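You operate a simulated robot arm through the tools that you are given. There is no shell and no other tool.

You are at the controls of a simulated robot arm. One attempt, no reset.

## Task
Put things in order on the right end of the grading table. At the end: the cream tape roll stands where the grey cartridge (marked "COLD") stood; the gold brass weight from the right end of the grading table stands where the cream tape roll stood; the white bulb from the right end of the grading table stands on top of the red bearing; the grey cartridge from the right end of the grading table is on the cream box (marked "GUIDES"); the grey spool stands where the gold brass weight stood; whatever was shut is shut again. Leave all else as you found it, and nothing knocked over. Set down upright: cartridge.

It is judged by the outcome, as a careful person would: the job done as asked, and still so three seconds after it is handed in. It fails if anything else is knocked over, pushed out of place, dropped, spilled or broken.

## Robot
A 6-joint arm with a two-finger parallel gripper, fixed in place. Base frame: the origin is at the foot of the arm, x ahead of it, y to its left, z up; the work surface is at about z = 0.9. Units: m, degrees, N and s.
With the tool pointing down near the work surface it reaches from about 0.36 to 0.76 m from the base axis. Its first joint turns from -66.0 to 66.0 degrees. Payload 2.45 kg.
Tool frame: the origin (TCP) lies between the finger pads and is the grasp point; the fingertips stand 0.024 m ahead of it; z points along the fingers, y is the line along which they close. Largest opening 0.068 m; finger width 0.017, thickness 0.01; the body of the gripper, 0.04 by 0.07 m, starts 0.041 m behind the TCP.
Orientation is that of the tool frame in the base frame, as a unit quaternion [x, y, z, w]. With the fingers straight down and closing along the base's y, the tool's x points along the base's -x, its y along +y and its z along -z.

## Interface
- The arm moves only by the tool play_rows. Its argument "steps" is a list of rows, each a list of 7 numbers: the shift along the base's x, y, z in mm, then the turn, a rotation vector about the base's x, y, z in degrees, then the opening, from 0 (shut) to 1 (fully open). In form: [[x, y, z, rx, ry, rz, hand], ...]. A call has 1 to 20 rows; each row is the pose to reach, as a shift and turn from the pose commanded when the call began. Rows are played at 5 a second. More than 0.05 m and 8.6 degrees between two rows, or a gripper value outside its range, and nothing of the call is played. Where a pose cannot be reached the arm comes as near as it can. A force on the tool above 40 N (or 10 N above the force at the start of the call, whichever is more), or a blocked arm, ends the call early, and 0.2 s more pass. The fingers move at their own pace (about 0.108 m/s each) and stop on an object; they squeeze with about 24 N. The grip force told is the motor's: it shows also when the fingers shut on nothing. Time passes only in rows, and 0.2 s behind the last, so rows that repeat a pose let the fingers close. The reply holds the time, the measured pose of the TCP, the force on the tool along the base axes, the opening and the grip force, in the units named above and with some noise, with the torque about the TCP (base axes, N m) and any sound that the robot's microphone picked up.
- Cameras (640 x 400 px; columns grow to the right, rows downward): "scene" is fixed at [0.1663, 0.4089, 1.4687]; the picture's right is [-0.78, -0.62, 0.00], its down [-0.33, 0.41, -0.85] and it looks along [0.53, -0.66, -0.53] (base axes); focal length 238 px, centre (320, 200). "wrist" rides on the gripper at [0.084, 0.011, -0.075] in the tool frame; the picture's right is [-0.13, 0.99, 0.00], its down [-0.60, -0.08, -0.79] and it looks along [-0.79, -0.10, 0.61] (tool axes); focal length 251 px, centre (320, 200). There is no depth. A picture from a camera that has moved, and an enlarged one, comes with that camera's place and axes in the base frame and with its lens.
- snapshot(camera): a new picture of that camera. It takes no simulated time.
- enlarge(camera, box): a new picture of the part [left, top, right, bottom] of that camera's present view, enlarged. It takes no simulated time.
- hand_in(): hands the job in; it is judged then, once.

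Places have to be worked out from the pictures, the camera data and where the tool is seen. Open the gripper and draw the arm clear of the work before you hand the job in, unless the task says otherwise.

The tools are called after "Emit:" as name(argument=value, ...) on one line, values as JSON. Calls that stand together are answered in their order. play_rows: Moves the arm, as the interface text tells. Its arguments: {"type":"object","properties":{"steps":{"type":"array"}},"required":["steps"]} The other tools are called the same way: snapshot (camera) takes a picture; enlarge (camera, box) takes an enlarged picture of a part of a camera's view; hand_in () hands the job in.

At the start:

```text
time_s: 0.0
ee_pos: [0.3695, -0.2312, 1.3147]
tcp_rot: [0.0, 1.0, 0.0, -0.001]
force: [0.0, 0.3, 0.9]
torque: [-0.01, -0.02, 0.01]
finger_gap: 0.068
grip_force: 0.1
```

scene: 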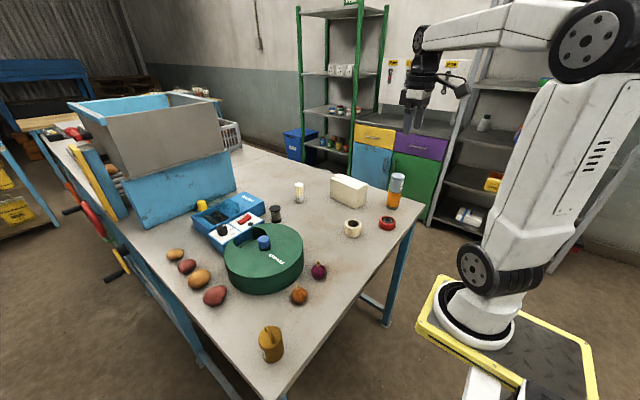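
wrist: 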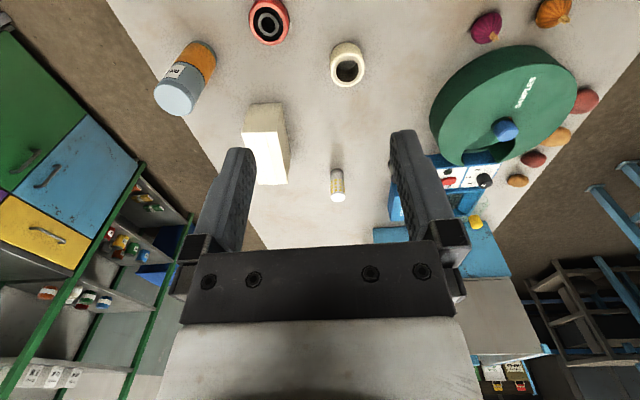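

The scene shows the table with a green lidded bin ("SAMPLES"), the cream box, tape roll, red bearing, and so on. I'll enlarge the views to identify each object.

Emit:
enlarge(camera="scene", box=[260, 150, 420, 250])

Emit:
enlarge(camera="scene", box=[160, 180, 340, 300])

Emit:
enlarge(camera="wrist", box=[140, 0, 400, 220])

Emit:
enlarge(camera="wrist", box=[370, 0, 640, 260])

Emit:
enlarge(camera="scene", box=[0, 80, 260, 260])

```text
4.00 times, centred on (340, 200) of scene
camera zoom: at [0.1663, 0.4089, 1.4687], right [-0.78, -0.62, 0.0], down [-0.33, 0.41, -0.85], along [0.53, -0.66, -0.53], focal length 953 px, centre (240, 200)
```

zoom: 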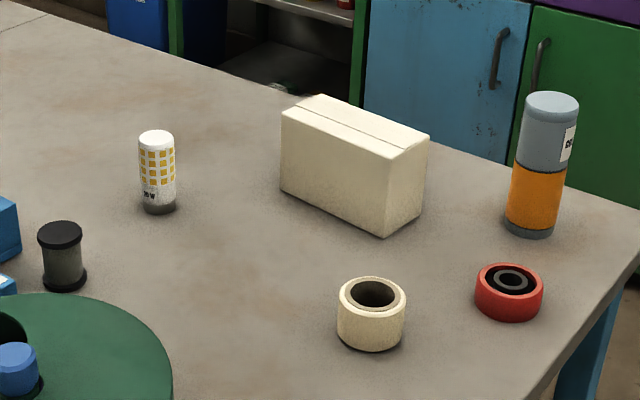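

```text
3.33 times, centred on (250, 240) of scene
camera zoom: at [0.1663, 0.4089, 1.4687], right [-0.78, -0.62, 0.0], down [-0.33, 0.41, -0.85], along [0.53, -0.66, -0.53], focal length 794 px, centre (553, 67)
```

zoom: 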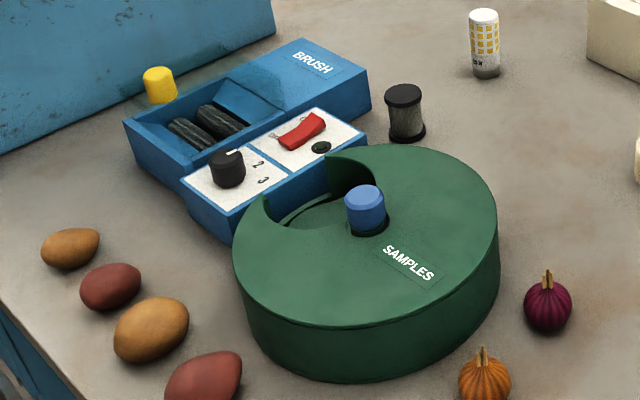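

```text
1.82 times, centred on (270, 110) of wrist
camera zoom: at [0.2858, -0.22, 1.3886], right [0.13, 0.99, 0.0], down [0.6, -0.08, 0.79], along [0.79, -0.1, -0.61], focal length 457 px, centre (411, 364)
```

zoom: 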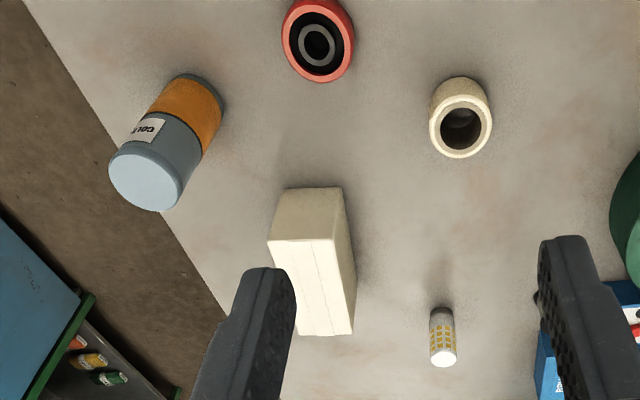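

```text
1.54 times, centred on (505, 130) of wrist
camera zoom: at [0.2858, -0.22, 1.3886], right [0.13, 0.99, 0.0], down [0.6, -0.08, 0.79], along [0.79, -0.1, -0.61], focal length 387 px, centre (35, 308)
```

zoom: 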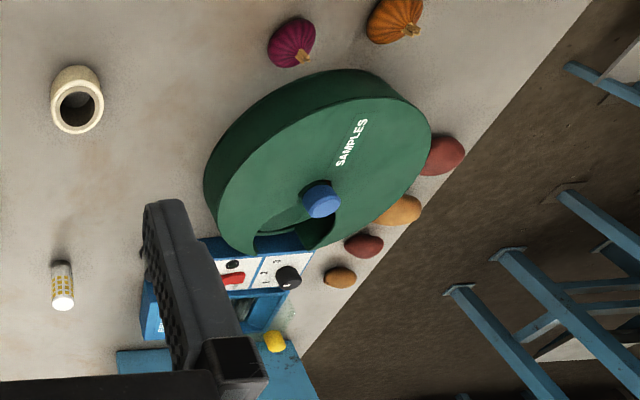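

```text
2.22 times, centred on (130, 170) of scene
camera zoom: at [0.1663, 0.4089, 1.4687], right [-0.78, -0.62, 0.0], down [-0.33, 0.41, -0.85], along [0.53, -0.66, -0.53], focal length 530 px, centre (742, 267)
```

zoom: 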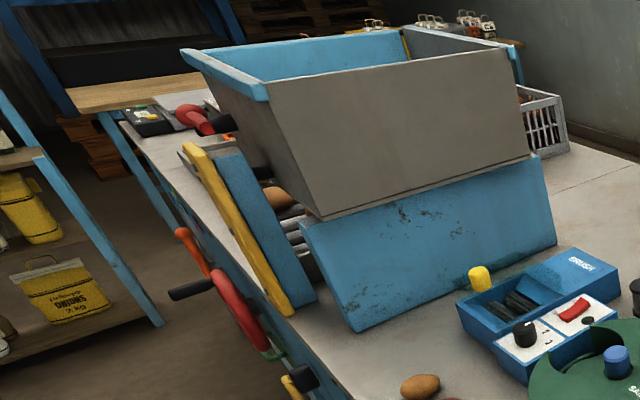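

Identified so far: bulb, cream box, cartridge, bearing, tape roll and the dark spool. Next I check the gold item at the near edge and the drum's opening.

Emit:
enlarge(camera="scene", box=[230, 310, 310, 370])

Emit:
enlarge(camera="scene", box=[220, 190, 310, 260])

Emit:
enlarge(camera="scene", box=[180, 180, 280, 250])

Emit:
enlarge(camera="scene", box=[320, 160, 420, 240])

```text
6.67 times, centred on (270, 340) of scene
camera zoom: at [0.1663, 0.4089, 1.4687], right [-0.78, -0.62, 0.0], down [-0.33, 0.41, -0.85], along [0.53, -0.66, -0.53], focal length 1589 px, centre (653, -733)
```

zoom: 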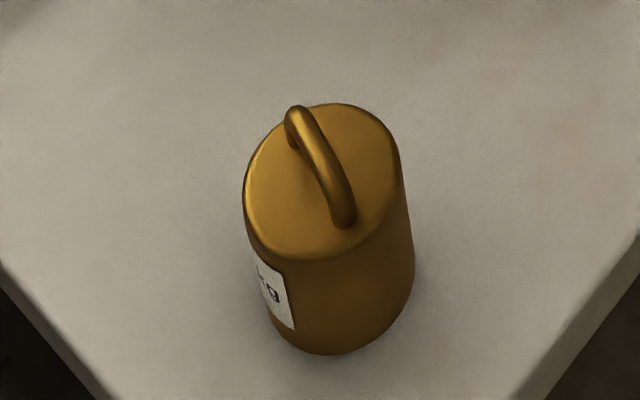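

```text
5.71 times, centred on (265, 225) of scene
camera zoom: at [0.1663, 0.4089, 1.4687], right [-0.78, -0.62, 0.0], down [-0.33, 0.41, -0.85], along [0.53, -0.66, -0.53], focal length 1362 px, centre (634, 57)
```

zoom: 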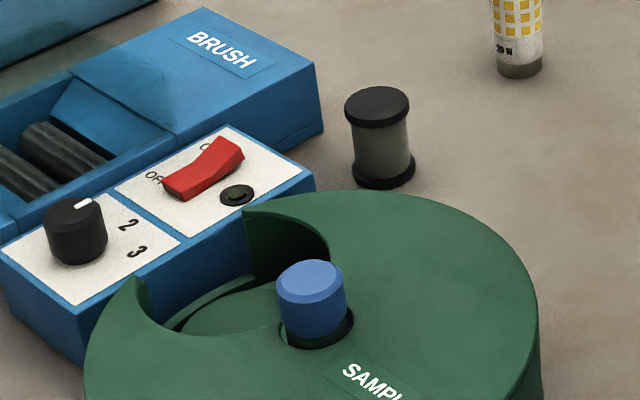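

```text
5.71 times, centred on (230, 215) of scene
camera zoom: at [0.1663, 0.4089, 1.4687], right [-0.78, -0.62, 0.0], down [-0.33, 0.41, -0.85], along [0.53, -0.66, -0.53], focal length 1362 px, centre (834, 114)
```

zoom: 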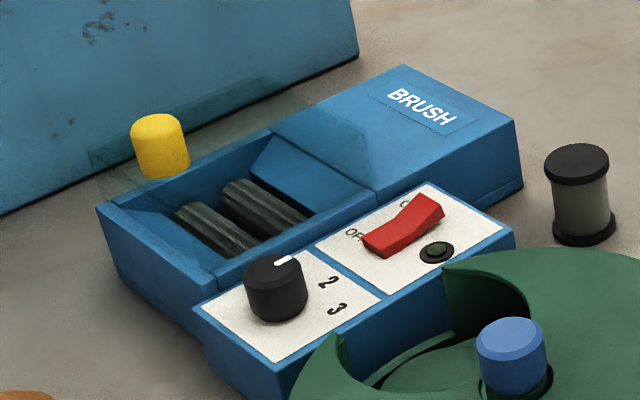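

```text
5.00 times, centred on (370, 200) of scene
camera zoom: at [0.1663, 0.4089, 1.4687], right [-0.78, -0.62, 0.0], down [-0.33, 0.41, -0.85], along [0.53, -0.66, -0.53], focal length 1192 px, centre (70, 200)
```

zoom: 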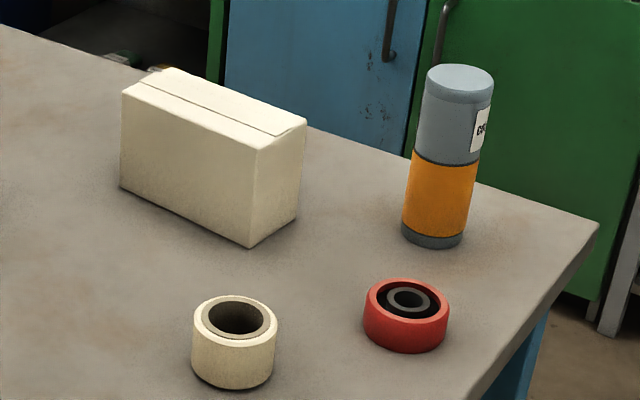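

Everything named is visible and nothing has to be opened. My estimates are cartridge (0.455,-0.452), tape (0.495,-0.198), bearing (0.414,-0.317), box (0.636,-0.38), spool (0.773,-0.074), bulb (0.795,-0.238) and weight (0.415,0.262). I'll hover above the cartridge first to refine its place.

Emit:
play_rows(steps=[[12, -32, -15, 0, 0, 0, 1], [24, -64, -35, 0, 0, 0, 1], [36, -96, -55, 0, 0, 0, 1], [48, -128, -75, 0, 0, 0, 1], [60, -160, -95, 0, 0, 0, 1], [73, -192, -115, 0, 0, 0, 1], [85, -221, -130, 0, 0, 0, 1], [85, -221, -130, 0, 0, 0, 1]])

Emit:
snapshot(camera="wrist")

Emit:
snapshot(camera="scene")

```text
time_s: 1.8
ee_pos: [0.4547, -0.4539, 1.1852]
tcp_rot: [-0.001, 1.0, 0.0, -0.002]
force: [0.0, -0.6, -0.2]
torque: [0.0, 0.0, 0.02]
finger_gap: 0.0679
grip_force: 0.1
```

```text
taken
camera wrist: at [0.3702, -0.4416, 1.2605], right [0.13, 0.99, 0.0], down [0.6, -0.08, 0.79], along [0.79, -0.1, -0.61], focal length 251 px, centre (320, 200)
```

wrist: 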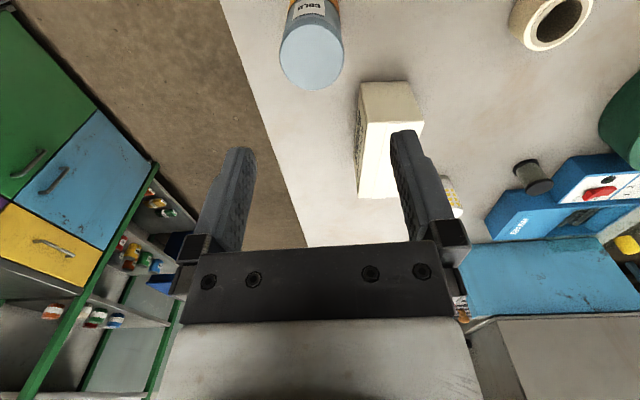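

```text
taken
```

scene: 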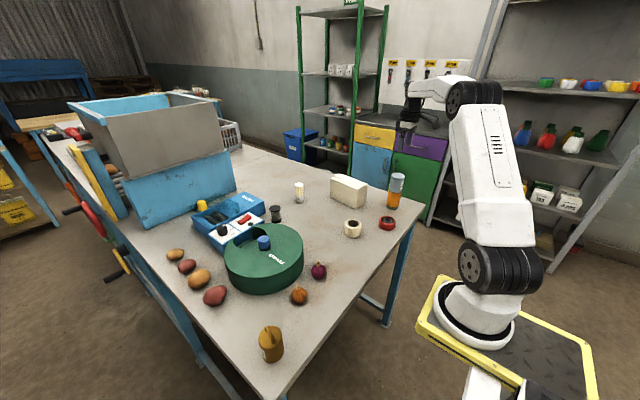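

The arm tracks well. I zoom on the cartridge top to refine its centre.

Emit:
enlarge(camera="wrist", box=[250, 0, 410, 100])

Emit:
enlarge(camera="scene", box=[360, 150, 440, 250])

```text
4.00 times, centred on (330, 50) of wrist
camera zoom: at [0.3702, -0.4416, 1.2605], right [0.13, 0.99, 0.0], down [0.6, -0.08, 0.79], along [0.79, -0.1, -0.61], focal length 1006 px, centre (280, 800)
```

zoom: 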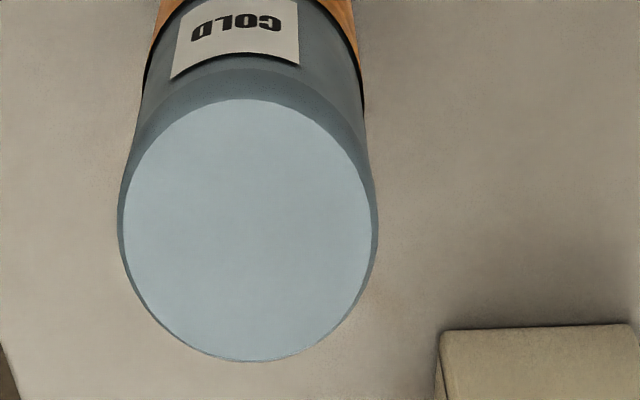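

```text
4.00 times, centred on (400, 200) of scene
camera zoom: at [0.1663, 0.4089, 1.4687], right [-0.78, -0.62, 0.0], down [-0.33, 0.41, -0.85], along [0.53, -0.66, -0.53], focal length 953 px, centre (0, 200)
```

zoom: 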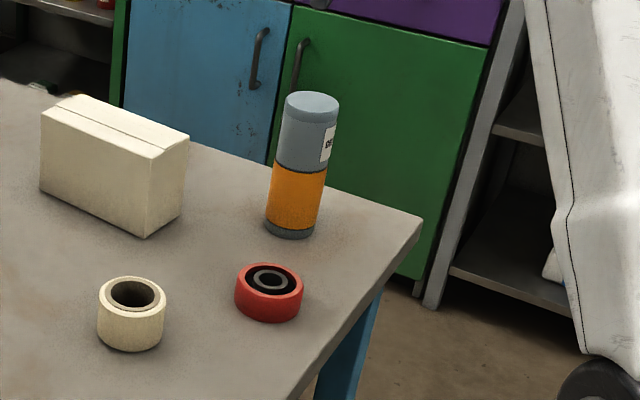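

Cartridge centre ≈ (0.458,-0.458), diameter ≈ 0.053, top ≈ 1.047. I descend with fingers open to TCP z ≈ 1.017 and close.

Emit:
play_rows(steps=[[3, -4, -20, 0, 0, 0, 1], [3, -4, -55, 0, 0, 0, 1], [3, -4, -90, 0, 0, 0, 1], [3, -4, -120, 0, 0, 0, 1], [3, -4, -145, 0, 0, 0, 1], [3, -4, -168, 0, 0, 0, 1], [3, -4, -168, 0, 0, 0, 1]])

Emit:
snapshot(camera="wrist")

Emit:
enlarge(camera="scene", box=[360, 130, 440, 230])

```text
time_s: 3.4
ee_pos: [0.4597, -0.4561, 1.0179]
tcp_rot: [0.001, 1.0, 0.0, -0.001]
force: [-0.9, 0.7, -0.4]
torque: [-0.01, 0.05, 0.01]
finger_gap: 0.0679
grip_force: 0.0
```

```text
taken
camera wrist: at [0.3753, -0.4451, 1.0917], right [0.13, 0.99, 0.0], down [0.6, -0.08, 0.79], along [0.79, -0.1, -0.61], focal length 251 px, centre (320, 200)
```

wrist: 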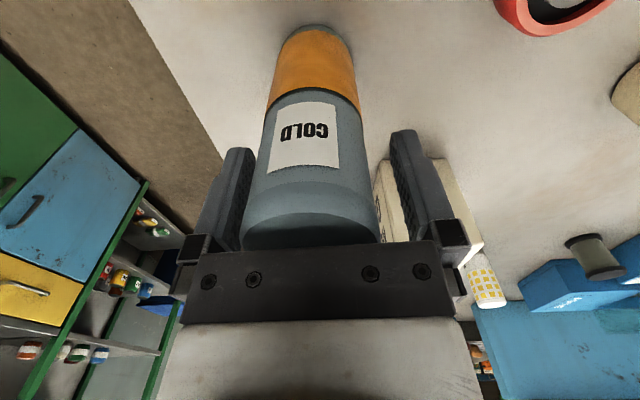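

```text
4.00 times, centred on (400, 180) of scene
camera zoom: at [0.1663, 0.4089, 1.4687], right [-0.78, -0.62, 0.0], down [-0.33, 0.41, -0.85], along [0.53, -0.66, -0.53], focal length 953 px, centre (0, 280)
```

zoom: 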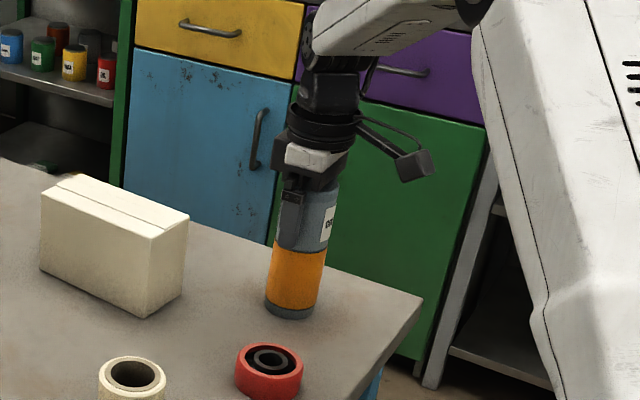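

The cartridge sits about 4 mm toward −y of the finger midline, so I shift that much and then close.

Emit:
play_rows(steps=[[0, -3.5, 0, 0, 0, 0, 1], [0, -3.5, 0, 0, 0, 0, 0.8], [0, -3.5, 0, 0, 0, 0, 0.5], [0, -3.5, 0, 0, 0, 0, 0.3], [0, -3.5, 0, 0, 0, 0, 0.3]])

Emit:
snapshot(camera="wrist")

Emit:
enlarge(camera="scene", box=[360, 130, 440, 230])

```text
time_s: 4.6
ee_pos: [0.4583, -0.4603, 1.0174]
tcp_rot: [0.0, 1.0, -0.001, 0.0]
force: [1.0, -1.0, 0.5]
torque: [-0.1, -0.08, -0.02]
finger_gap: 0.0517
grip_force: 23.9
```

```text
taken
camera wrist: at [0.3746, -0.4485, 1.0926], right [0.13, 0.99, 0.0], down [0.6, -0.08, 0.79], along [0.79, -0.1, -0.61], focal length 251 px, centre (320, 200)
```

wrist: 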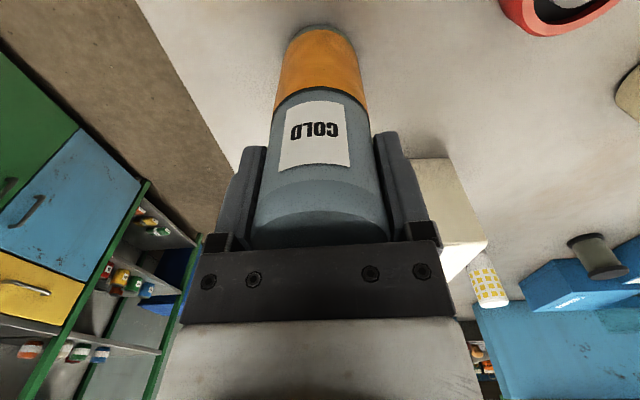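

```text
4.00 times, centred on (400, 180) of scene
camera zoom: at [0.1663, 0.4089, 1.4688], right [-0.78, -0.62, 0.0], down [-0.33, 0.41, -0.85], along [0.53, -0.66, -0.53], focal length 953 px, centre (0, 280)
```

zoom: 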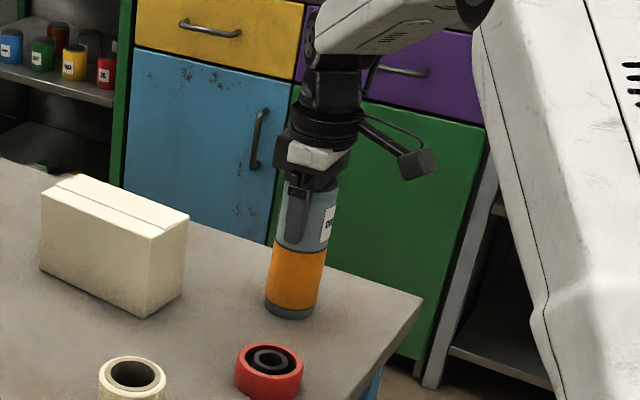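

The cartridge is gripped at (0.458,-0.460) with a 0.0517 gap. I lift it 145 mm and carry it over the box centre, about (0.632,-0.377).

Emit:
play_rows(steps=[[0, 0, 15, 0, 0, 0, 0.3], [0, 0, 45, 0, 0, 0, 0.3], [0, 0, 80, 0, 0, 0, 0.3], [0, 0, 115, 0, 0, 0, 0.3], [0, 0, 145, 0, 0, 0, 0.3], [20, 10, 145, 0, 0, 0, 0.3], [50, 24, 145, 0, 0, 0, 0.3], [85, 41, 145, 0, 0, 0, 0.3], [120, 58, 145, 0, 0, 0, 0.3], [150, 72, 145, 0, 0, 0, 0.3], [168, 80, 145, 0, 0, 0, 0.3], [174, 83, 145, 0, 0, 0, 0.3], [174, 83, 145, 0, 0, 0, 0.3]])

Emit:
snapshot(camera="wrist")

Emit:
enlarge(camera="scene", box=[290, 110, 410, 210])

```text
time_s: 7.4
ee_pos: [0.6279, -0.372, 1.1591]
tcp_rot: [0.0, 1.0, 0.0, -0.001]
force: [-0.5, 0.8, -3.0]
torque: [-0.02, -0.01, 0.02]
finger_gap: 0.0514
grip_force: 24.3
out of reach, approached as far as the arm can: row 11, 12, 13
```

```text
taken
camera wrist: at [0.5438, -0.3605, 1.2337], right [0.13, 0.99, 0.0], down [0.61, -0.08, 0.79], along [0.79, -0.1, -0.61], focal length 251 px, centre (320, 200)
```

wrist: 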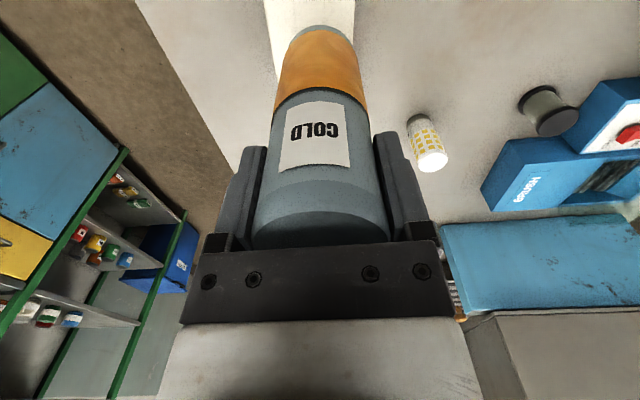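

```text
4.00 times, centred on (350, 160) of scene
camera zoom: at [0.1664, 0.4089, 1.4688], right [-0.78, -0.62, 0.0], down [-0.33, 0.41, -0.85], along [0.53, -0.66, -0.53], focal length 953 px, centre (200, 360)
```

zoom: 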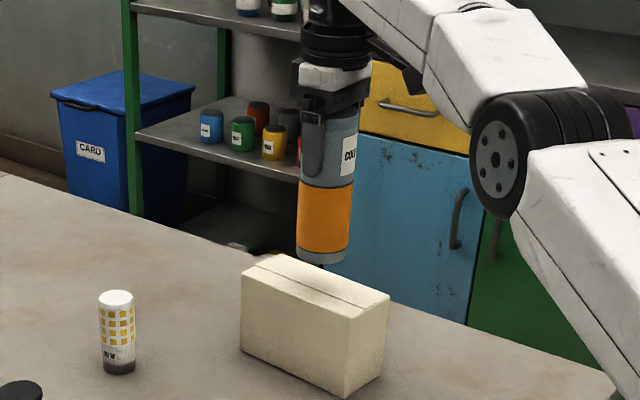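

The arm reaches (0.628,-0.372) at this height, right at its limit. I pull back 10 mm along the box and lower partway to check alignment.

Emit:
play_rows(steps=[[-6, -2, -8, 0, 0, 0, 0.3], [-10, -3, -20, 0, 0, 0, 0.3], [-10, -3, -30, 0, 0, 0, 0.3], [-10, -3, -30, 0, 0, 0, 0.3]])

Emit:
snapshot(camera="wrist")

Emit:
enlarge(camera="scene", box=[310, 130, 390, 210])

```text
time_s: 8.4
ee_pos: [0.6158, -0.3736, 1.1313]
tcp_rot: [-0.001, 1.0, 0.0, -0.001]
force: [-0.7, 0.2, -3.2]
torque: [-0.02, -0.05, -0.02]
finger_gap: 0.0515
grip_force: 24.1
```

```text
taken
camera wrist: at [0.5334, -0.3631, 1.2054], right [0.13, 0.99, 0.0], down [0.6, -0.08, 0.79], along [0.79, -0.1, -0.61], focal length 251 px, centre (320, 200)
```

wrist: 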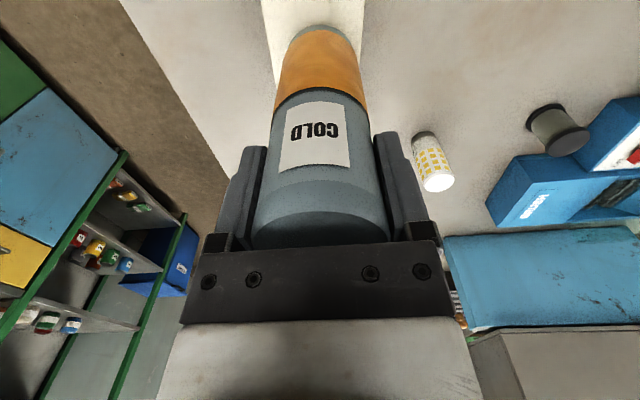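

```text
5.00 times, centred on (350, 170) of scene
camera zoom: at [0.1664, 0.4088, 1.4688], right [-0.78, -0.62, 0.0], down [-0.33, 0.41, -0.85], along [0.53, -0.66, -0.53], focal length 1192 px, centre (170, 350)
```

zoom: 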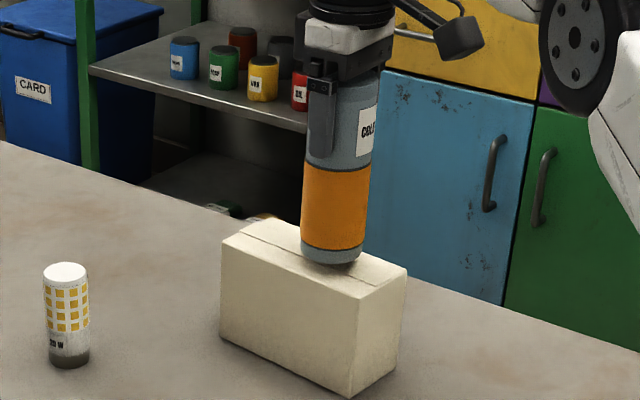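

The alignment over the box is good, roughly 13 mm from centre along its length and 4 mm across. I lower gently toward contact.

Emit:
play_rows(steps=[[0, 0, -5, 0, 0, 0, 0.3], [0, 0, -9, 0, 0, 0, 0.3], [0, 0, -12, 0, 0, 0, 0.3], [0, 0, -12, 0, 0, 0, 0.3]])

Emit:
enlarge(camera="scene", box=[320, 160, 370, 200])

```text
time_s: 9.4
ee_pos: [0.6169, -0.3747, 1.1193]
tcp_rot: [0.0, 1.0, 0.0, 0.0]
force: [0.2, 0.2, -3.5]
torque: [-0.03, 0.03, -0.03]
finger_gap: 0.0515
grip_force: 24.1
```

```text
10.00 times, centred on (345, 180) of scene
camera zoom: at [0.1664, 0.4088, 1.4688], right [-0.78, -0.62, 0.0], down [-0.33, 0.41, -0.85], along [0.53, -0.66, -0.53], focal length 2384 px, centre (70, 400)
```

zoom: 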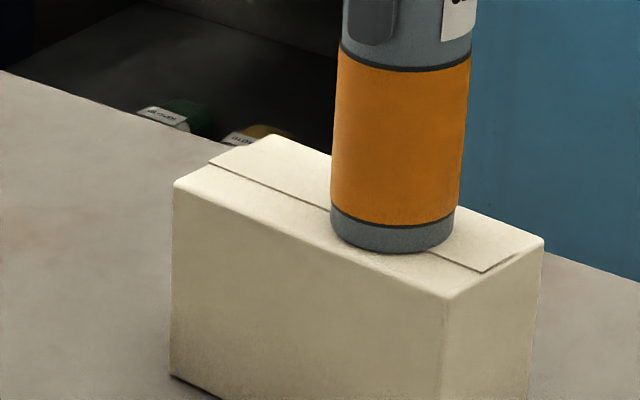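

No contact yet: the force is only the cartridge's own weight. I continue in 1 mm steps.

Emit:
play_rows(steps=[[0, 0, -1, 0, 0, 0, 0.3], [0, 0, -2, 0, 0, 0, 0.3], [0, 0, -3, 0, 0, 0, 0.3], [0, 0, -3, 0, 0, 0, 0.3]])

Emit:
enlarge(camera="scene", box=[320, 160, 370, 200])

```text
time_s: 10.4
ee_pos: [0.6158, -0.3756, 1.1181]
tcp_rot: [-0.001, 1.0, -0.001, 0.002]
force: [-1.4, 3.9, 17.9]
torque: [0.6, 0.41, 0.02]
finger_gap: 0.0515
grip_force: 24.2
```

```text
10.00 times, centred on (345, 180) of scene
camera zoom: at [0.1659, 0.4092, 1.4687], right [-0.78, -0.62, 0.0], down [-0.33, 0.41, -0.85], along [0.53, -0.66, -0.53], focal length 2384 px, centre (70, 400)
```

zoom: 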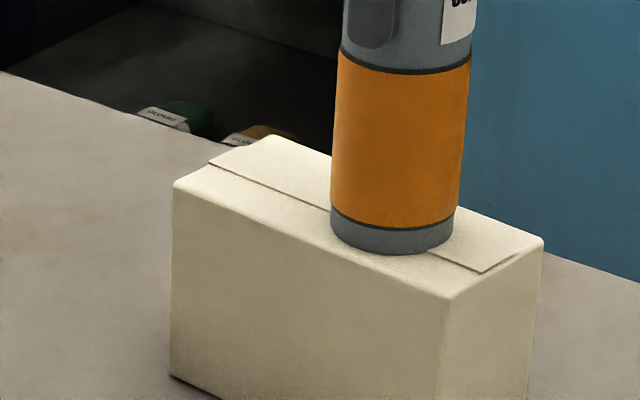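

Contact is confirmed at about 18 N. I ease up 2 mm to unload it, then open.

Emit:
play_rows(steps=[[0, 0, 1.3, 0, 0, 0, 0.3], [0, 0, 2, 0, 0, 0, 0.3], [0, 0, 2, 0, 0, 0, 0.3]])

```text
time_s: 11.2
ee_pos: [0.6168, -0.3755, 1.1176]
tcp_rot: [0.0, 1.0, -0.001, 0.001]
force: [2.8, -0.4, 13.4]
torque: [-0.05, -0.38, 0.06]
finger_gap: 0.0517
grip_force: 23.9
```

Still loaded at about 13 N, so I ease up another 1.3 mm and open gradually.

Emit:
play_rows(steps=[[0, 0, 1, 0, 0, 0, 0.3], [0, 0, 1.3, 0, 0, 0, 0.3], [0, 0, 1.3, 0, 0, 0, 0.3]])

```text
time_s: 12.0
ee_pos: [0.6164, -0.3747, 1.1176]
tcp_rot: [0.001, 1.0, 0.0, -0.001]
force: [4.5, -1.3, 8.7]
torque: [-0.31, -0.58, 0.02]
finger_gap: 0.0515
grip_force: 23.9
```

The vertical load is falling (8.7 N). I ease up a little more.

Emit:
play_rows(steps=[[0, 0, 0.8, 0, 0, 0, 0.3], [0, 0, 1.5, 0, 0, 0, 0.3], [0, 0, 1.5, 0, 0, 0, 0.3]])

Emit:
enlarge(camera="scene", box=[320, 160, 370, 200])

```text
time_s: 12.8
ee_pos: [0.6162, -0.3743, 1.1188]
tcp_rot: [0.0, 1.0, 0.001, -0.003]
force: [-0.9, 0.2, -3.1]
torque: [0.0, -0.02, 0.01]
finger_gap: 0.0515
grip_force: 24.0
```

```text
10.00 times, centred on (345, 180) of scene
camera zoom: at [0.1664, 0.4088, 1.4688], right [-0.78, -0.62, 0.0], down [-0.33, 0.41, -0.85], along [0.53, -0.66, -0.53], focal length 2384 px, centre (70, 400)
```

zoom: 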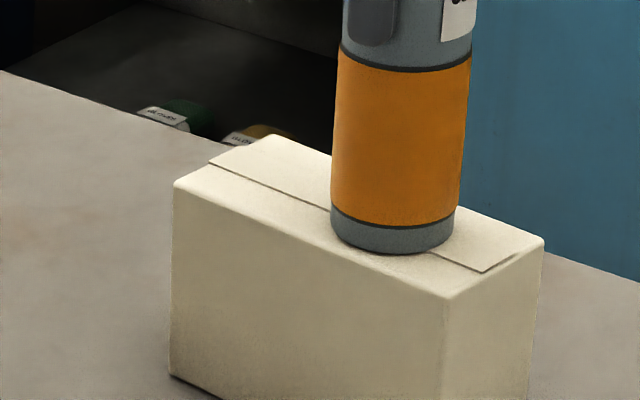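

It is now just floating, less than 1 mm above the box. I lower 0.8 mm and open slowly.

Emit:
play_rows(steps=[[0, 0, -0.9, 0, 0, 0, 0.3], [0, 0, -0.9, 0, 0, 0, 0.3], [0, 0, -0.9, 0, 0, 0, 0.85], [0, 0, -0.9, 0, 0, 0, 1], [0, 0, -0.9, 0, 0, 0, 1]])

Emit:
snapshot(camera="wrist")

Emit:
enlarge(camera="scene", box=[320, 120, 400, 200])

```text
time_s: 14.0
ee_pos: [0.6162, -0.3755, 1.1201]
tcp_rot: [-0.001, 1.0, -0.001, -0.001]
force: [-0.2, 0.2, 0.1]
torque: [0.01, -0.04, 0.01]
finger_gap: 0.068
grip_force: 0.0
```

```text
taken
camera wrist: at [0.5332, -0.3635, 1.1938], right [0.13, 0.99, 0.0], down [0.6, -0.08, 0.79], along [0.79, -0.1, -0.61], focal length 251 px, centre (320, 200)
```

wrist: 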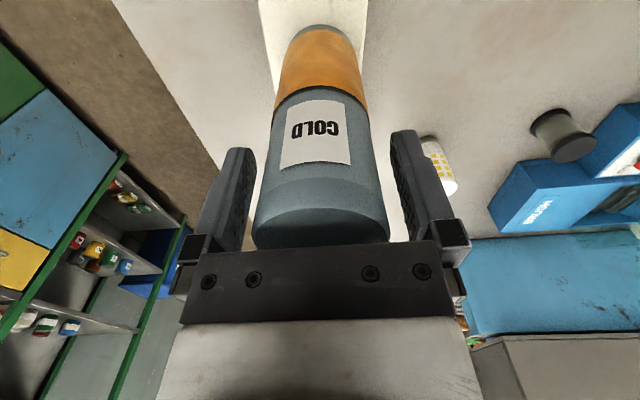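

```text
5.00 times, centred on (360, 160) of scene
camera zoom: at [0.1663, 0.4089, 1.4687], right [-0.78, -0.62, 0.0], down [-0.33, 0.41, -0.85], along [0.53, -0.66, -0.53], focal length 1192 px, centre (120, 400)
```

zoom: 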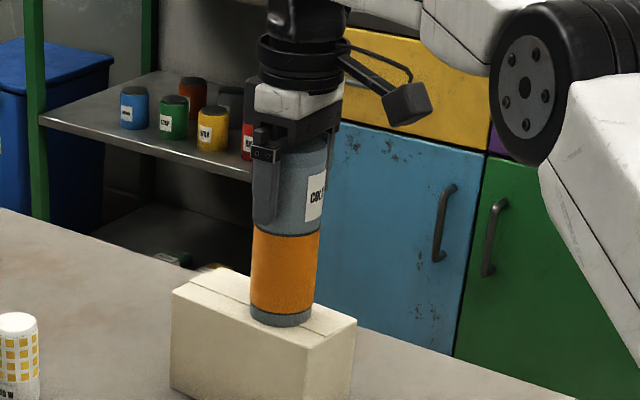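

The cartridge stands on the box. I raise clear, pulling slightly inward along the free direction, then travel to hover over the tape roll.

Emit:
play_rows(steps=[[-3, 0, 20, 0, 0, 0, 1], [-8, 0, 45, 0, 0, 0, 1], [-14, 0, 70, 0, 0, 0, 1], [-22, 4, 85, 0, 0, 0, 1], [-45, 30, 85, 0, 0, 0, 1], [-65, 65, 80, 0, 0, 0, 1], [-85, 105, 60, 0, 0, 0, 1], [-105, 140, 35, 0, 0, 0, 1], [-120, 170, 5, 0, 0, 0, 1], [-121, 178, -20, 0, 0, 0, 1], [-121, 178, -20, 0, 0, 0, 1]])

Emit:
snapshot(camera="wrist")

Emit:
enlarge(camera="wrist", box=[220, 0, 420, 125])

Emit:
snapshot(camera="scene")

```text
time_s: 16.4
ee_pos: [0.4948, -0.197, 1.0973]
tcp_rot: [0.001, 1.0, 0.001, -0.001]
force: [-0.3, 1.0, -1.0]
torque: [-0.01, -0.02, 0.0]
finger_gap: 0.0681
grip_force: 0.1
```

```text
taken
camera wrist: at [0.4099, -0.1858, 1.1718], right [0.13, 0.99, 0.0], down [0.6, -0.08, 0.79], along [0.79, -0.1, -0.61], focal length 251 px, centre (320, 200)
```

wrist: 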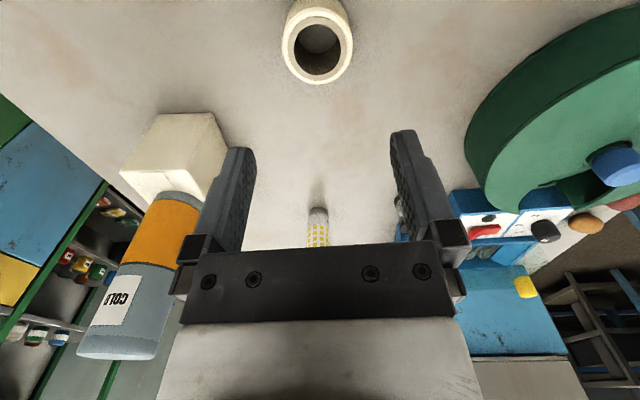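

```text
3.20 times, centred on (320, 62) of wrist
camera zoom: at [0.4099, -0.1858, 1.1718], right [0.13, 0.99, 0.0], down [0.6, -0.08, 0.79], along [0.79, -0.1, -0.61], focal length 805 px, centre (320, 640)
```

zoom: 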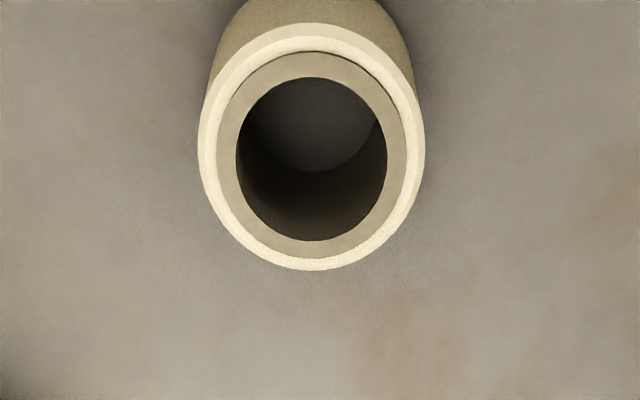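

```text
taken
```

scene: 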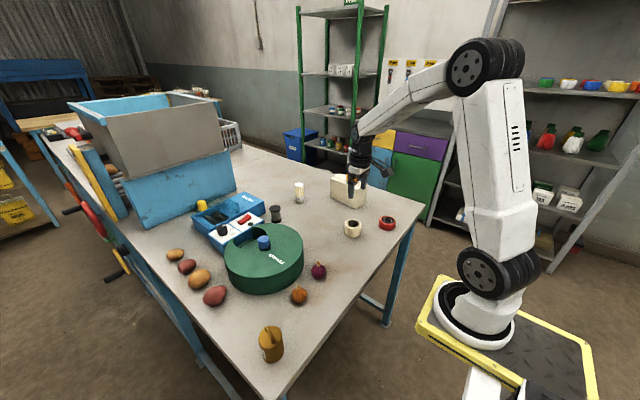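

The cartridge stands well on the box. Tape roll centre ≈ (0.495,-0.199), diameter ≈ 0.058. I descend to just above its rim and check alignment.

Emit:
play_rows(steps=[[1, -2.3, -30, 0, 0, 0, 1], [1, -2.3, -65, 0, 0, 0, 1], [1, -2.3, -95, 0, 0, 0, 1], [1, -2.3, -115, 0, 0, 0, 1], [1, -2.3, -115, 0, 0, 0, 1]])

Emit:
enlarge(camera="wrist", box=[180, 0, 460, 260])

```text
time_s: 17.6
ee_pos: [0.4952, -0.1974, 0.9839]
tcp_rot: [0.0, 1.0, 0.0, -0.001]
force: [0.5, 0.2, -1.4]
torque: [0.02, 0.01, -0.02]
finger_gap: 0.0678
grip_force: 0.1
```

```text
1.54 times, centred on (320, 130) of wrist
camera zoom: at [0.4115, -0.1857, 1.0584], right [0.13, 0.99, 0.0], down [0.6, -0.08, 0.79], along [0.79, -0.1, -0.61], focal length 387 px, centre (320, 308)
```

zoom: 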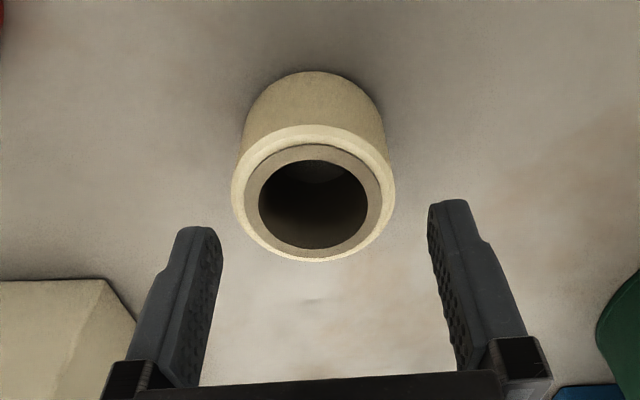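

The roll's centre is about 2 mm toward −y of the tool. I correct that and descend around it to TCP z ≈ 0.935.

Emit:
play_rows(steps=[[-1, -2, 0, 0, 0, 0, 1], [-1, -2, -15, 0, 0, 0, 1], [-1, -2, -30, 0, 0, 0, 1], [-1, -2, -42, 0, 0, 0, 1], [-1, -2, -48, 0, 0, 0, 1], [-1, -2, -48, 0, 0, 0, 1]])

Emit:
snapshot(camera="wrist")

Emit:
enlarge(camera="scene", box=[310, 170, 410, 250])

```text
time_s: 19.0
ee_pos: [0.4956, -0.2012, 0.9368]
tcp_rot: [0.0, 1.0, 0.0, 0.0]
force: [0.6, 0.0, 0.1]
torque: [-0.02, 0.01, 0.0]
finger_gap: 0.0681
grip_force: 0.0
```

```text
taken
camera wrist: at [0.4112, -0.1895, 1.011], right [0.13, 0.99, 0.0], down [0.6, -0.08, 0.79], along [0.79, -0.1, -0.61], focal length 251 px, centre (320, 200)
```

wrist: 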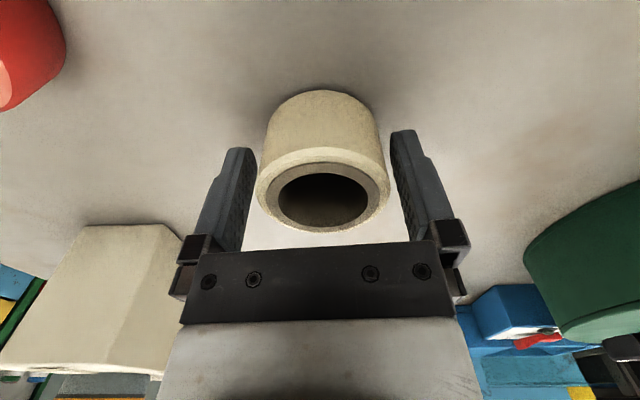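

```text
5.00 times, centred on (360, 210) of scene
camera zoom: at [0.1663, 0.4089, 1.4687], right [-0.78, -0.62, 0.0], down [-0.33, 0.41, -0.85], along [0.53, -0.66, -0.53], focal length 1192 px, centre (120, 150)
```

zoom: 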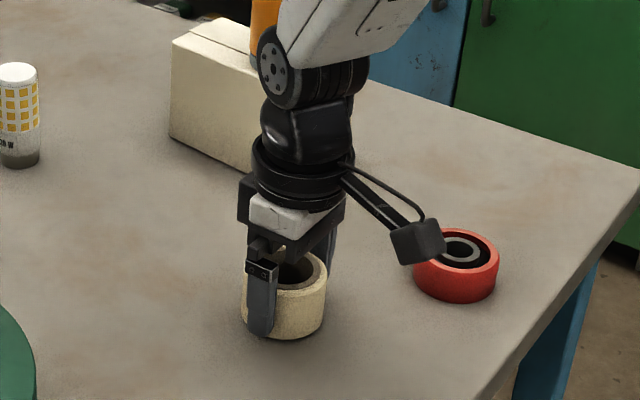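

The roll is centred between the fingers, so I close.

Emit:
play_rows(steps=[[0, 0, 0, 0, 0, 0, 0.8], [0, 0, 0, 0, 0, 0, 0.6], [0, 0, 0, 0, 0, 0, 0.4], [0, 0, 0, 0, 0, 0, 0.4]])

Emit:
snapshot(camera="wrist")

```text
time_s: 20.0
ee_pos: [0.4949, -0.2015, 0.9361]
tcp_rot: [0.0, 1.0, 0.0, -0.001]
force: [-0.1, -0.7, 0.4]
torque: [0.03, 0.0, -0.04]
finger_gap: 0.0589
grip_force: 24.0
```

```text
taken
camera wrist: at [0.4112, -0.1896, 1.0112], right [0.13, 0.99, 0.0], down [0.6, -0.08, 0.79], along [0.79, -0.1, -0.61], focal length 251 px, centre (320, 200)
```

wrist: 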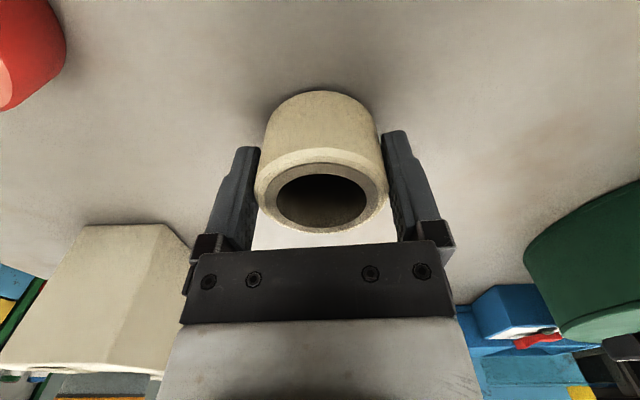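

Gripped with a 0.0589 gap. I lift, carry the roll to the cartridge's old spot so its centre lands at (0.4585,-0.460), and stop a few mm above the table.

Emit:
play_rows(steps=[[0, 0, 15, 0, 0, 0, 0.4], [0, 0, 40, 0, 0, 0, 0.4], [0, 0, 65, 0, 0, 0, 0.4], [-4, -25, 70, 0, 0, 0, 0.4], [-9, -65, 70, 0, 0, 0, 0.4], [-14, -105, 70, 0, 0, 0, 0.4], [-19, -145, 70, 0, 0, 0, 0.4], [-24, -185, 70, 0, 0, 0, 0.4], [-29, -220, 70, 0, 0, 0, 0.4], [-33, -248, 70, 0, 0, 0, 0.4], [-34, -259.5, 65, 0, 0, 0, 0.4], [-34, -259.5, 40, 0, 0, 0, 0.4], [-34, -259.5, 20, 0, 0, 0, 0.4], [-34, -259.5, 8, 0, 0, 0, 0.4], [-34, -259.5, 4, 0, 0, 0, 0.4], [-34, -259.5, 4, 0, 0, 0, 0.4]])

Emit:
snapshot(camera="wrist")

Emit:
enlarge(camera="scene", box=[340, 150, 420, 230])

```text
time_s: 23.4
ee_pos: [0.4616, -0.4609, 0.9411]
tcp_rot: [0.001, 1.0, 0.0, -0.002]
force: [-0.5, -1.0, -0.4]
torque: [0.03, 0.0, -0.01]
finger_gap: 0.027
grip_force: 0.1
```

```text
taken
camera wrist: at [0.377, -0.4493, 1.0138], right [0.13, 0.99, 0.0], down [0.6, -0.08, 0.79], along [0.79, -0.1, -0.61], focal length 251 px, centre (320, 200)
```

wrist: 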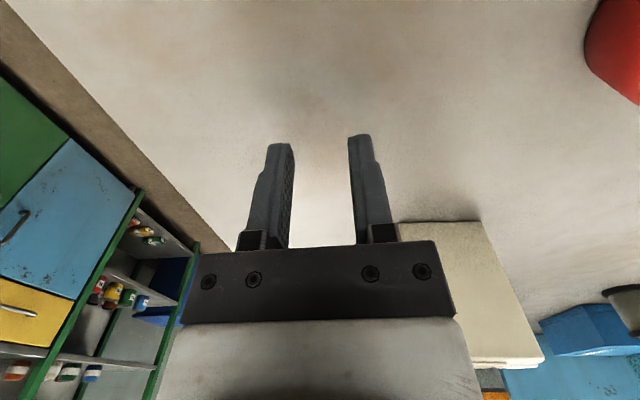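

```text
5.00 times, centred on (380, 190) of scene
camera zoom: at [0.1663, 0.4089, 1.4687], right [-0.78, -0.62, 0.0], down [-0.33, 0.41, -0.85], along [0.53, -0.66, -0.53], focal length 1192 px, centre (20, 250)
```

zoom: 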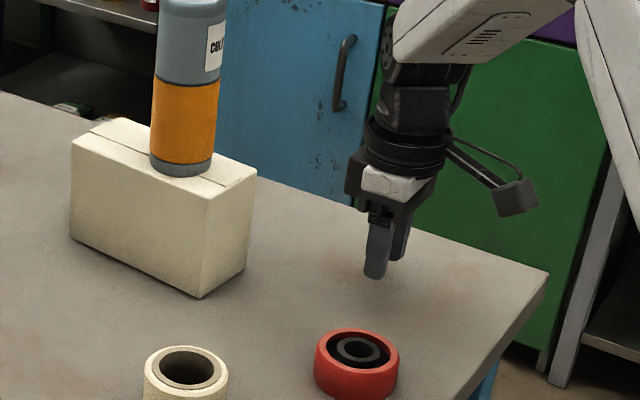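

The roll slipped out of the fingers at the start, and it looks to be upright near its original spot. I check where it is now.

Emit:
enlarge(camera="scene", box=[260, 150, 420, 250])

Emit:
enlarge(camera="scene", box=[330, 200, 380, 250])

```text
4.00 times, centred on (340, 200) of scene
camera zoom: at [0.1663, 0.4089, 1.4687], right [-0.78, -0.62, 0.0], down [-0.33, 0.41, -0.85], along [0.53, -0.66, -0.53], focal length 953 px, centre (240, 200)
```

zoom: 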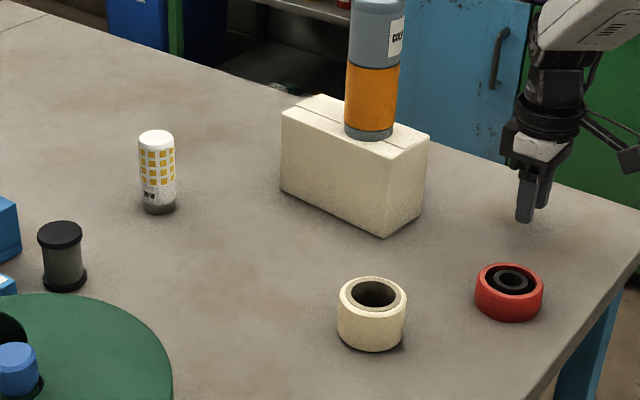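

```text
8.00 times, centred on (355, 225) of scene
camera zoom: at [0.1663, 0.4089, 1.4687], right [-0.78, -0.62, 0.0], down [-0.33, 0.41, -0.85], along [0.53, -0.66, -0.53], focal length 1907 px, centre (40, 0)
```

zoom: 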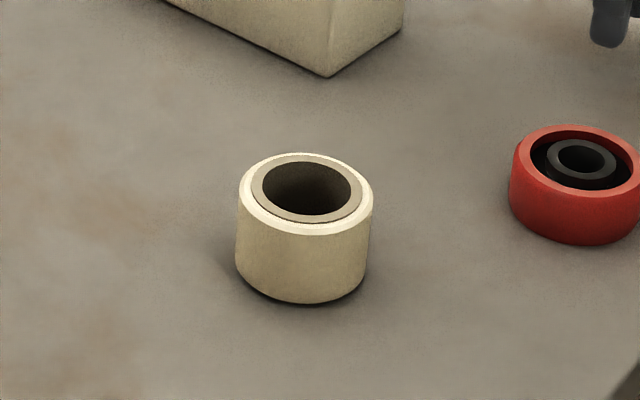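

The roll is upright and did not visibly move. Comparing heights across views puts its top at ≈0.940 and its centre at ≈(0.496,-0.200), so my grip was high on the rim. I go back above it, open, and re-check.

Emit:
play_rows(steps=[[0, 0, 25, 0, 0, 0, 0.6], [0, 0, 60, 0, 0, 0, 1], [4, 25, 75, 0, 0, 0, 1], [9, 65, 75, 0, 0, 0, 1], [14, 105, 75, 0, 0, 0, 1], [19, 145, 75, 0, 0, 0, 1], [25, 185, 75, 0, 0, 0, 1], [30, 222, 75, 0, 0, 0, 1], [34, 250, 75, 0, 0, 0, 1], [35, 260.5, 65, 0, 0, 0, 1], [35, 260.5, 45, 0, 0, 0, 1], [35, 260.5, 45, 0, 0, 0, 1]])

Emit:
enlarge(camera="wrist", box=[180, 0, 460, 260])

```text
time_s: 26.0
ee_pos: [0.4945, -0.1982, 0.9845]
tcp_rot: [0.0, 1.0, 0.0, 0.0]
force: [-0.7, 0.7, 0.3]
torque: [-0.01, 0.01, 0.05]
finger_gap: 0.0681
grip_force: 0.0
```

```text
1.54 times, centred on (320, 130) of wrist
camera zoom: at [0.4111, -0.1874, 1.0598], right [0.13, 0.99, 0.0], down [0.6, -0.08, 0.79], along [0.79, -0.1, -0.61], focal length 387 px, centre (320, 308)
```

zoom: 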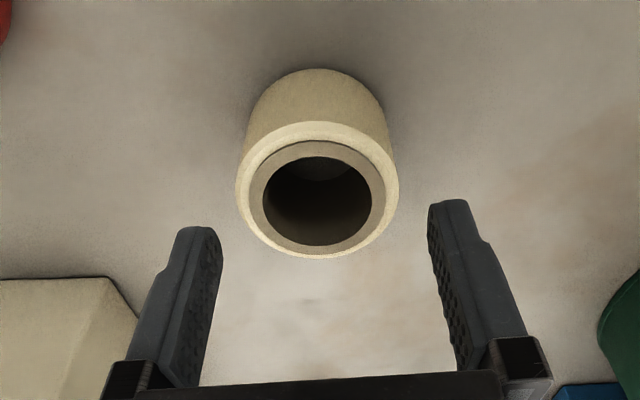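

The roll is at (0.4955,-0.1996) as before. I descend deeper this time, to TCP z ≈ 0.929, so the pads grip its mid-height.

Emit:
play_rows(steps=[[0.5, -1.2, -10, 0, 0, 0, 1], [0.5, -1.2, -25, 0, 0, 0, 1], [0.5, -1.2, -40, 0, 0, 0, 1], [0.5, -1.2, -50, 0, 0, 0, 1], [0.5, -1.2, -56, 0, 0, 0, 1], [0.5, -1.2, -56, 0, 0, 0, 1], [0.5, -1.2, -56, 0, 0, 0, 0.75], [0.5, -1.2, -56, 0, 0, 0, 0.5], [0.5, -1.2, -56, 0, 0, 0, 0], [0.5, -1.2, -56, 0, 0, 0, 0], [0.5, -1.2, -56, 0, 0, 0, 0]])

Emit:
snapshot(camera="wrist")

Emit:
enlarge(camera="scene", box=[320, 190, 390, 250])

```text
time_s: 28.4
ee_pos: [0.4986, -0.2016, 0.9284]
tcp_rot: [0.0, 1.0, 0.001, -0.001]
force: [0.2, -0.1, -0.6]
torque: [-0.01, 0.02, -0.01]
finger_gap: 0.059
grip_force: 23.7
```

```text
taken
camera wrist: at [0.4135, -0.1902, 1.0035], right [0.13, 0.99, 0.0], down [0.6, -0.08, 0.79], along [0.79, -0.1, -0.61], focal length 251 px, centre (320, 200)
```

wrist: 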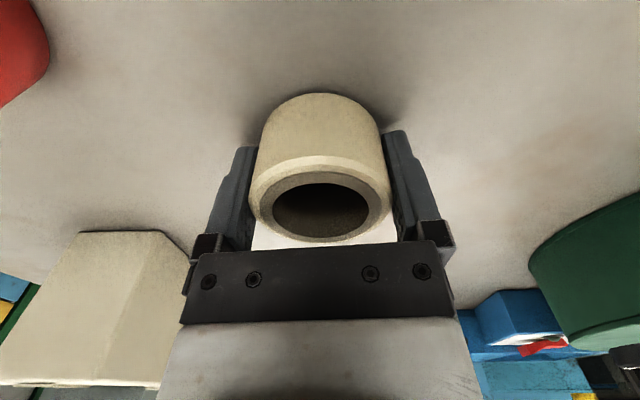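

```text
6.67 times, centred on (355, 220) of scene
camera zoom: at [0.1663, 0.4089, 1.4687], right [-0.78, -0.62, 0.0], down [-0.33, 0.41, -0.85], along [0.53, -0.66, -0.53], focal length 1589 px, centre (87, 67)
```

zoom: 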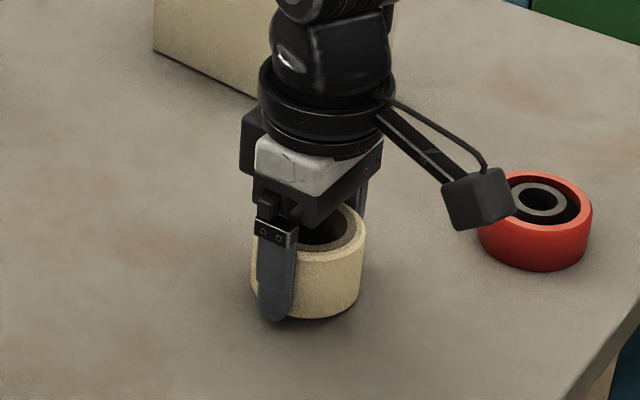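

Gripped again with a 0.059 gap, deeper on the roll. I lift slowly by a few mm and check that it follows.

Emit:
play_rows(steps=[[0, 0, 1, 0, 0, 0, 0], [0, 0, 3, 0, 0, 0, 0], [0, 0, 5, 0, 0, 0, 0], [0, 0, 8, 0, 0, 0, 0], [0, 0, 10, 0, 0, 0, 0], [0, 0, 10, 0, 0, 0, 0]])

Emit:
snapshot(camera="wrist")

Emit:
enlarge(camera="scene", box=[320, 190, 390, 250])

```text
time_s: 29.8
ee_pos: [0.4972, -0.2009, 0.9391]
tcp_rot: [0.0, 1.0, 0.0, 0.0]
force: [0.6, -0.2, -1.0]
torque: [0.0, 0.01, 0.02]
finger_gap: 0.0589
grip_force: 23.9
```

```text
taken
camera wrist: at [0.4136, -0.19, 1.0138], right [0.13, 0.99, 0.0], down [0.6, -0.08, 0.79], along [0.79, -0.1, -0.61], focal length 251 px, centre (320, 200)
```

wrist: 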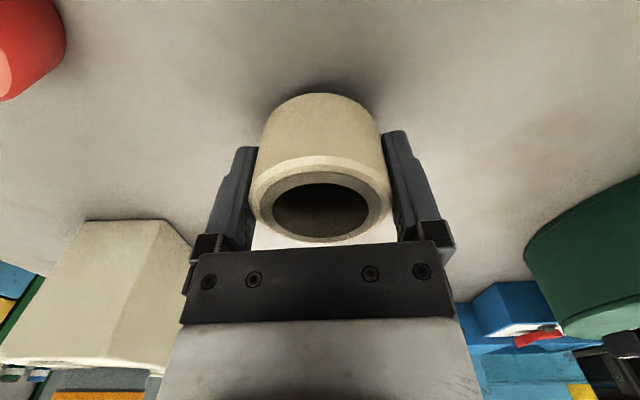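

```text
6.67 times, centred on (355, 220) of scene
camera zoom: at [0.1663, 0.4089, 1.4687], right [-0.78, -0.62, 0.0], down [-0.33, 0.41, -0.85], along [0.53, -0.66, -0.53], focal length 1589 px, centre (87, 67)
```

zoom: 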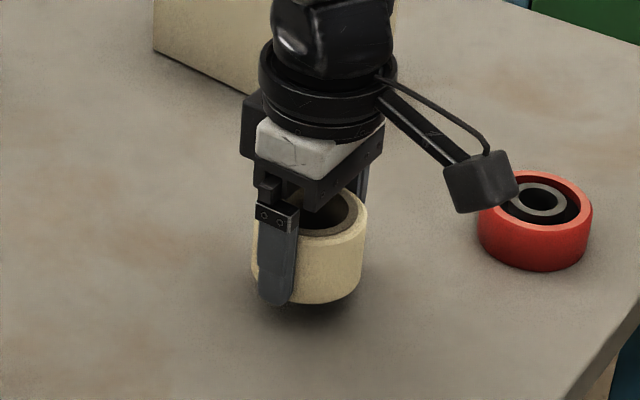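

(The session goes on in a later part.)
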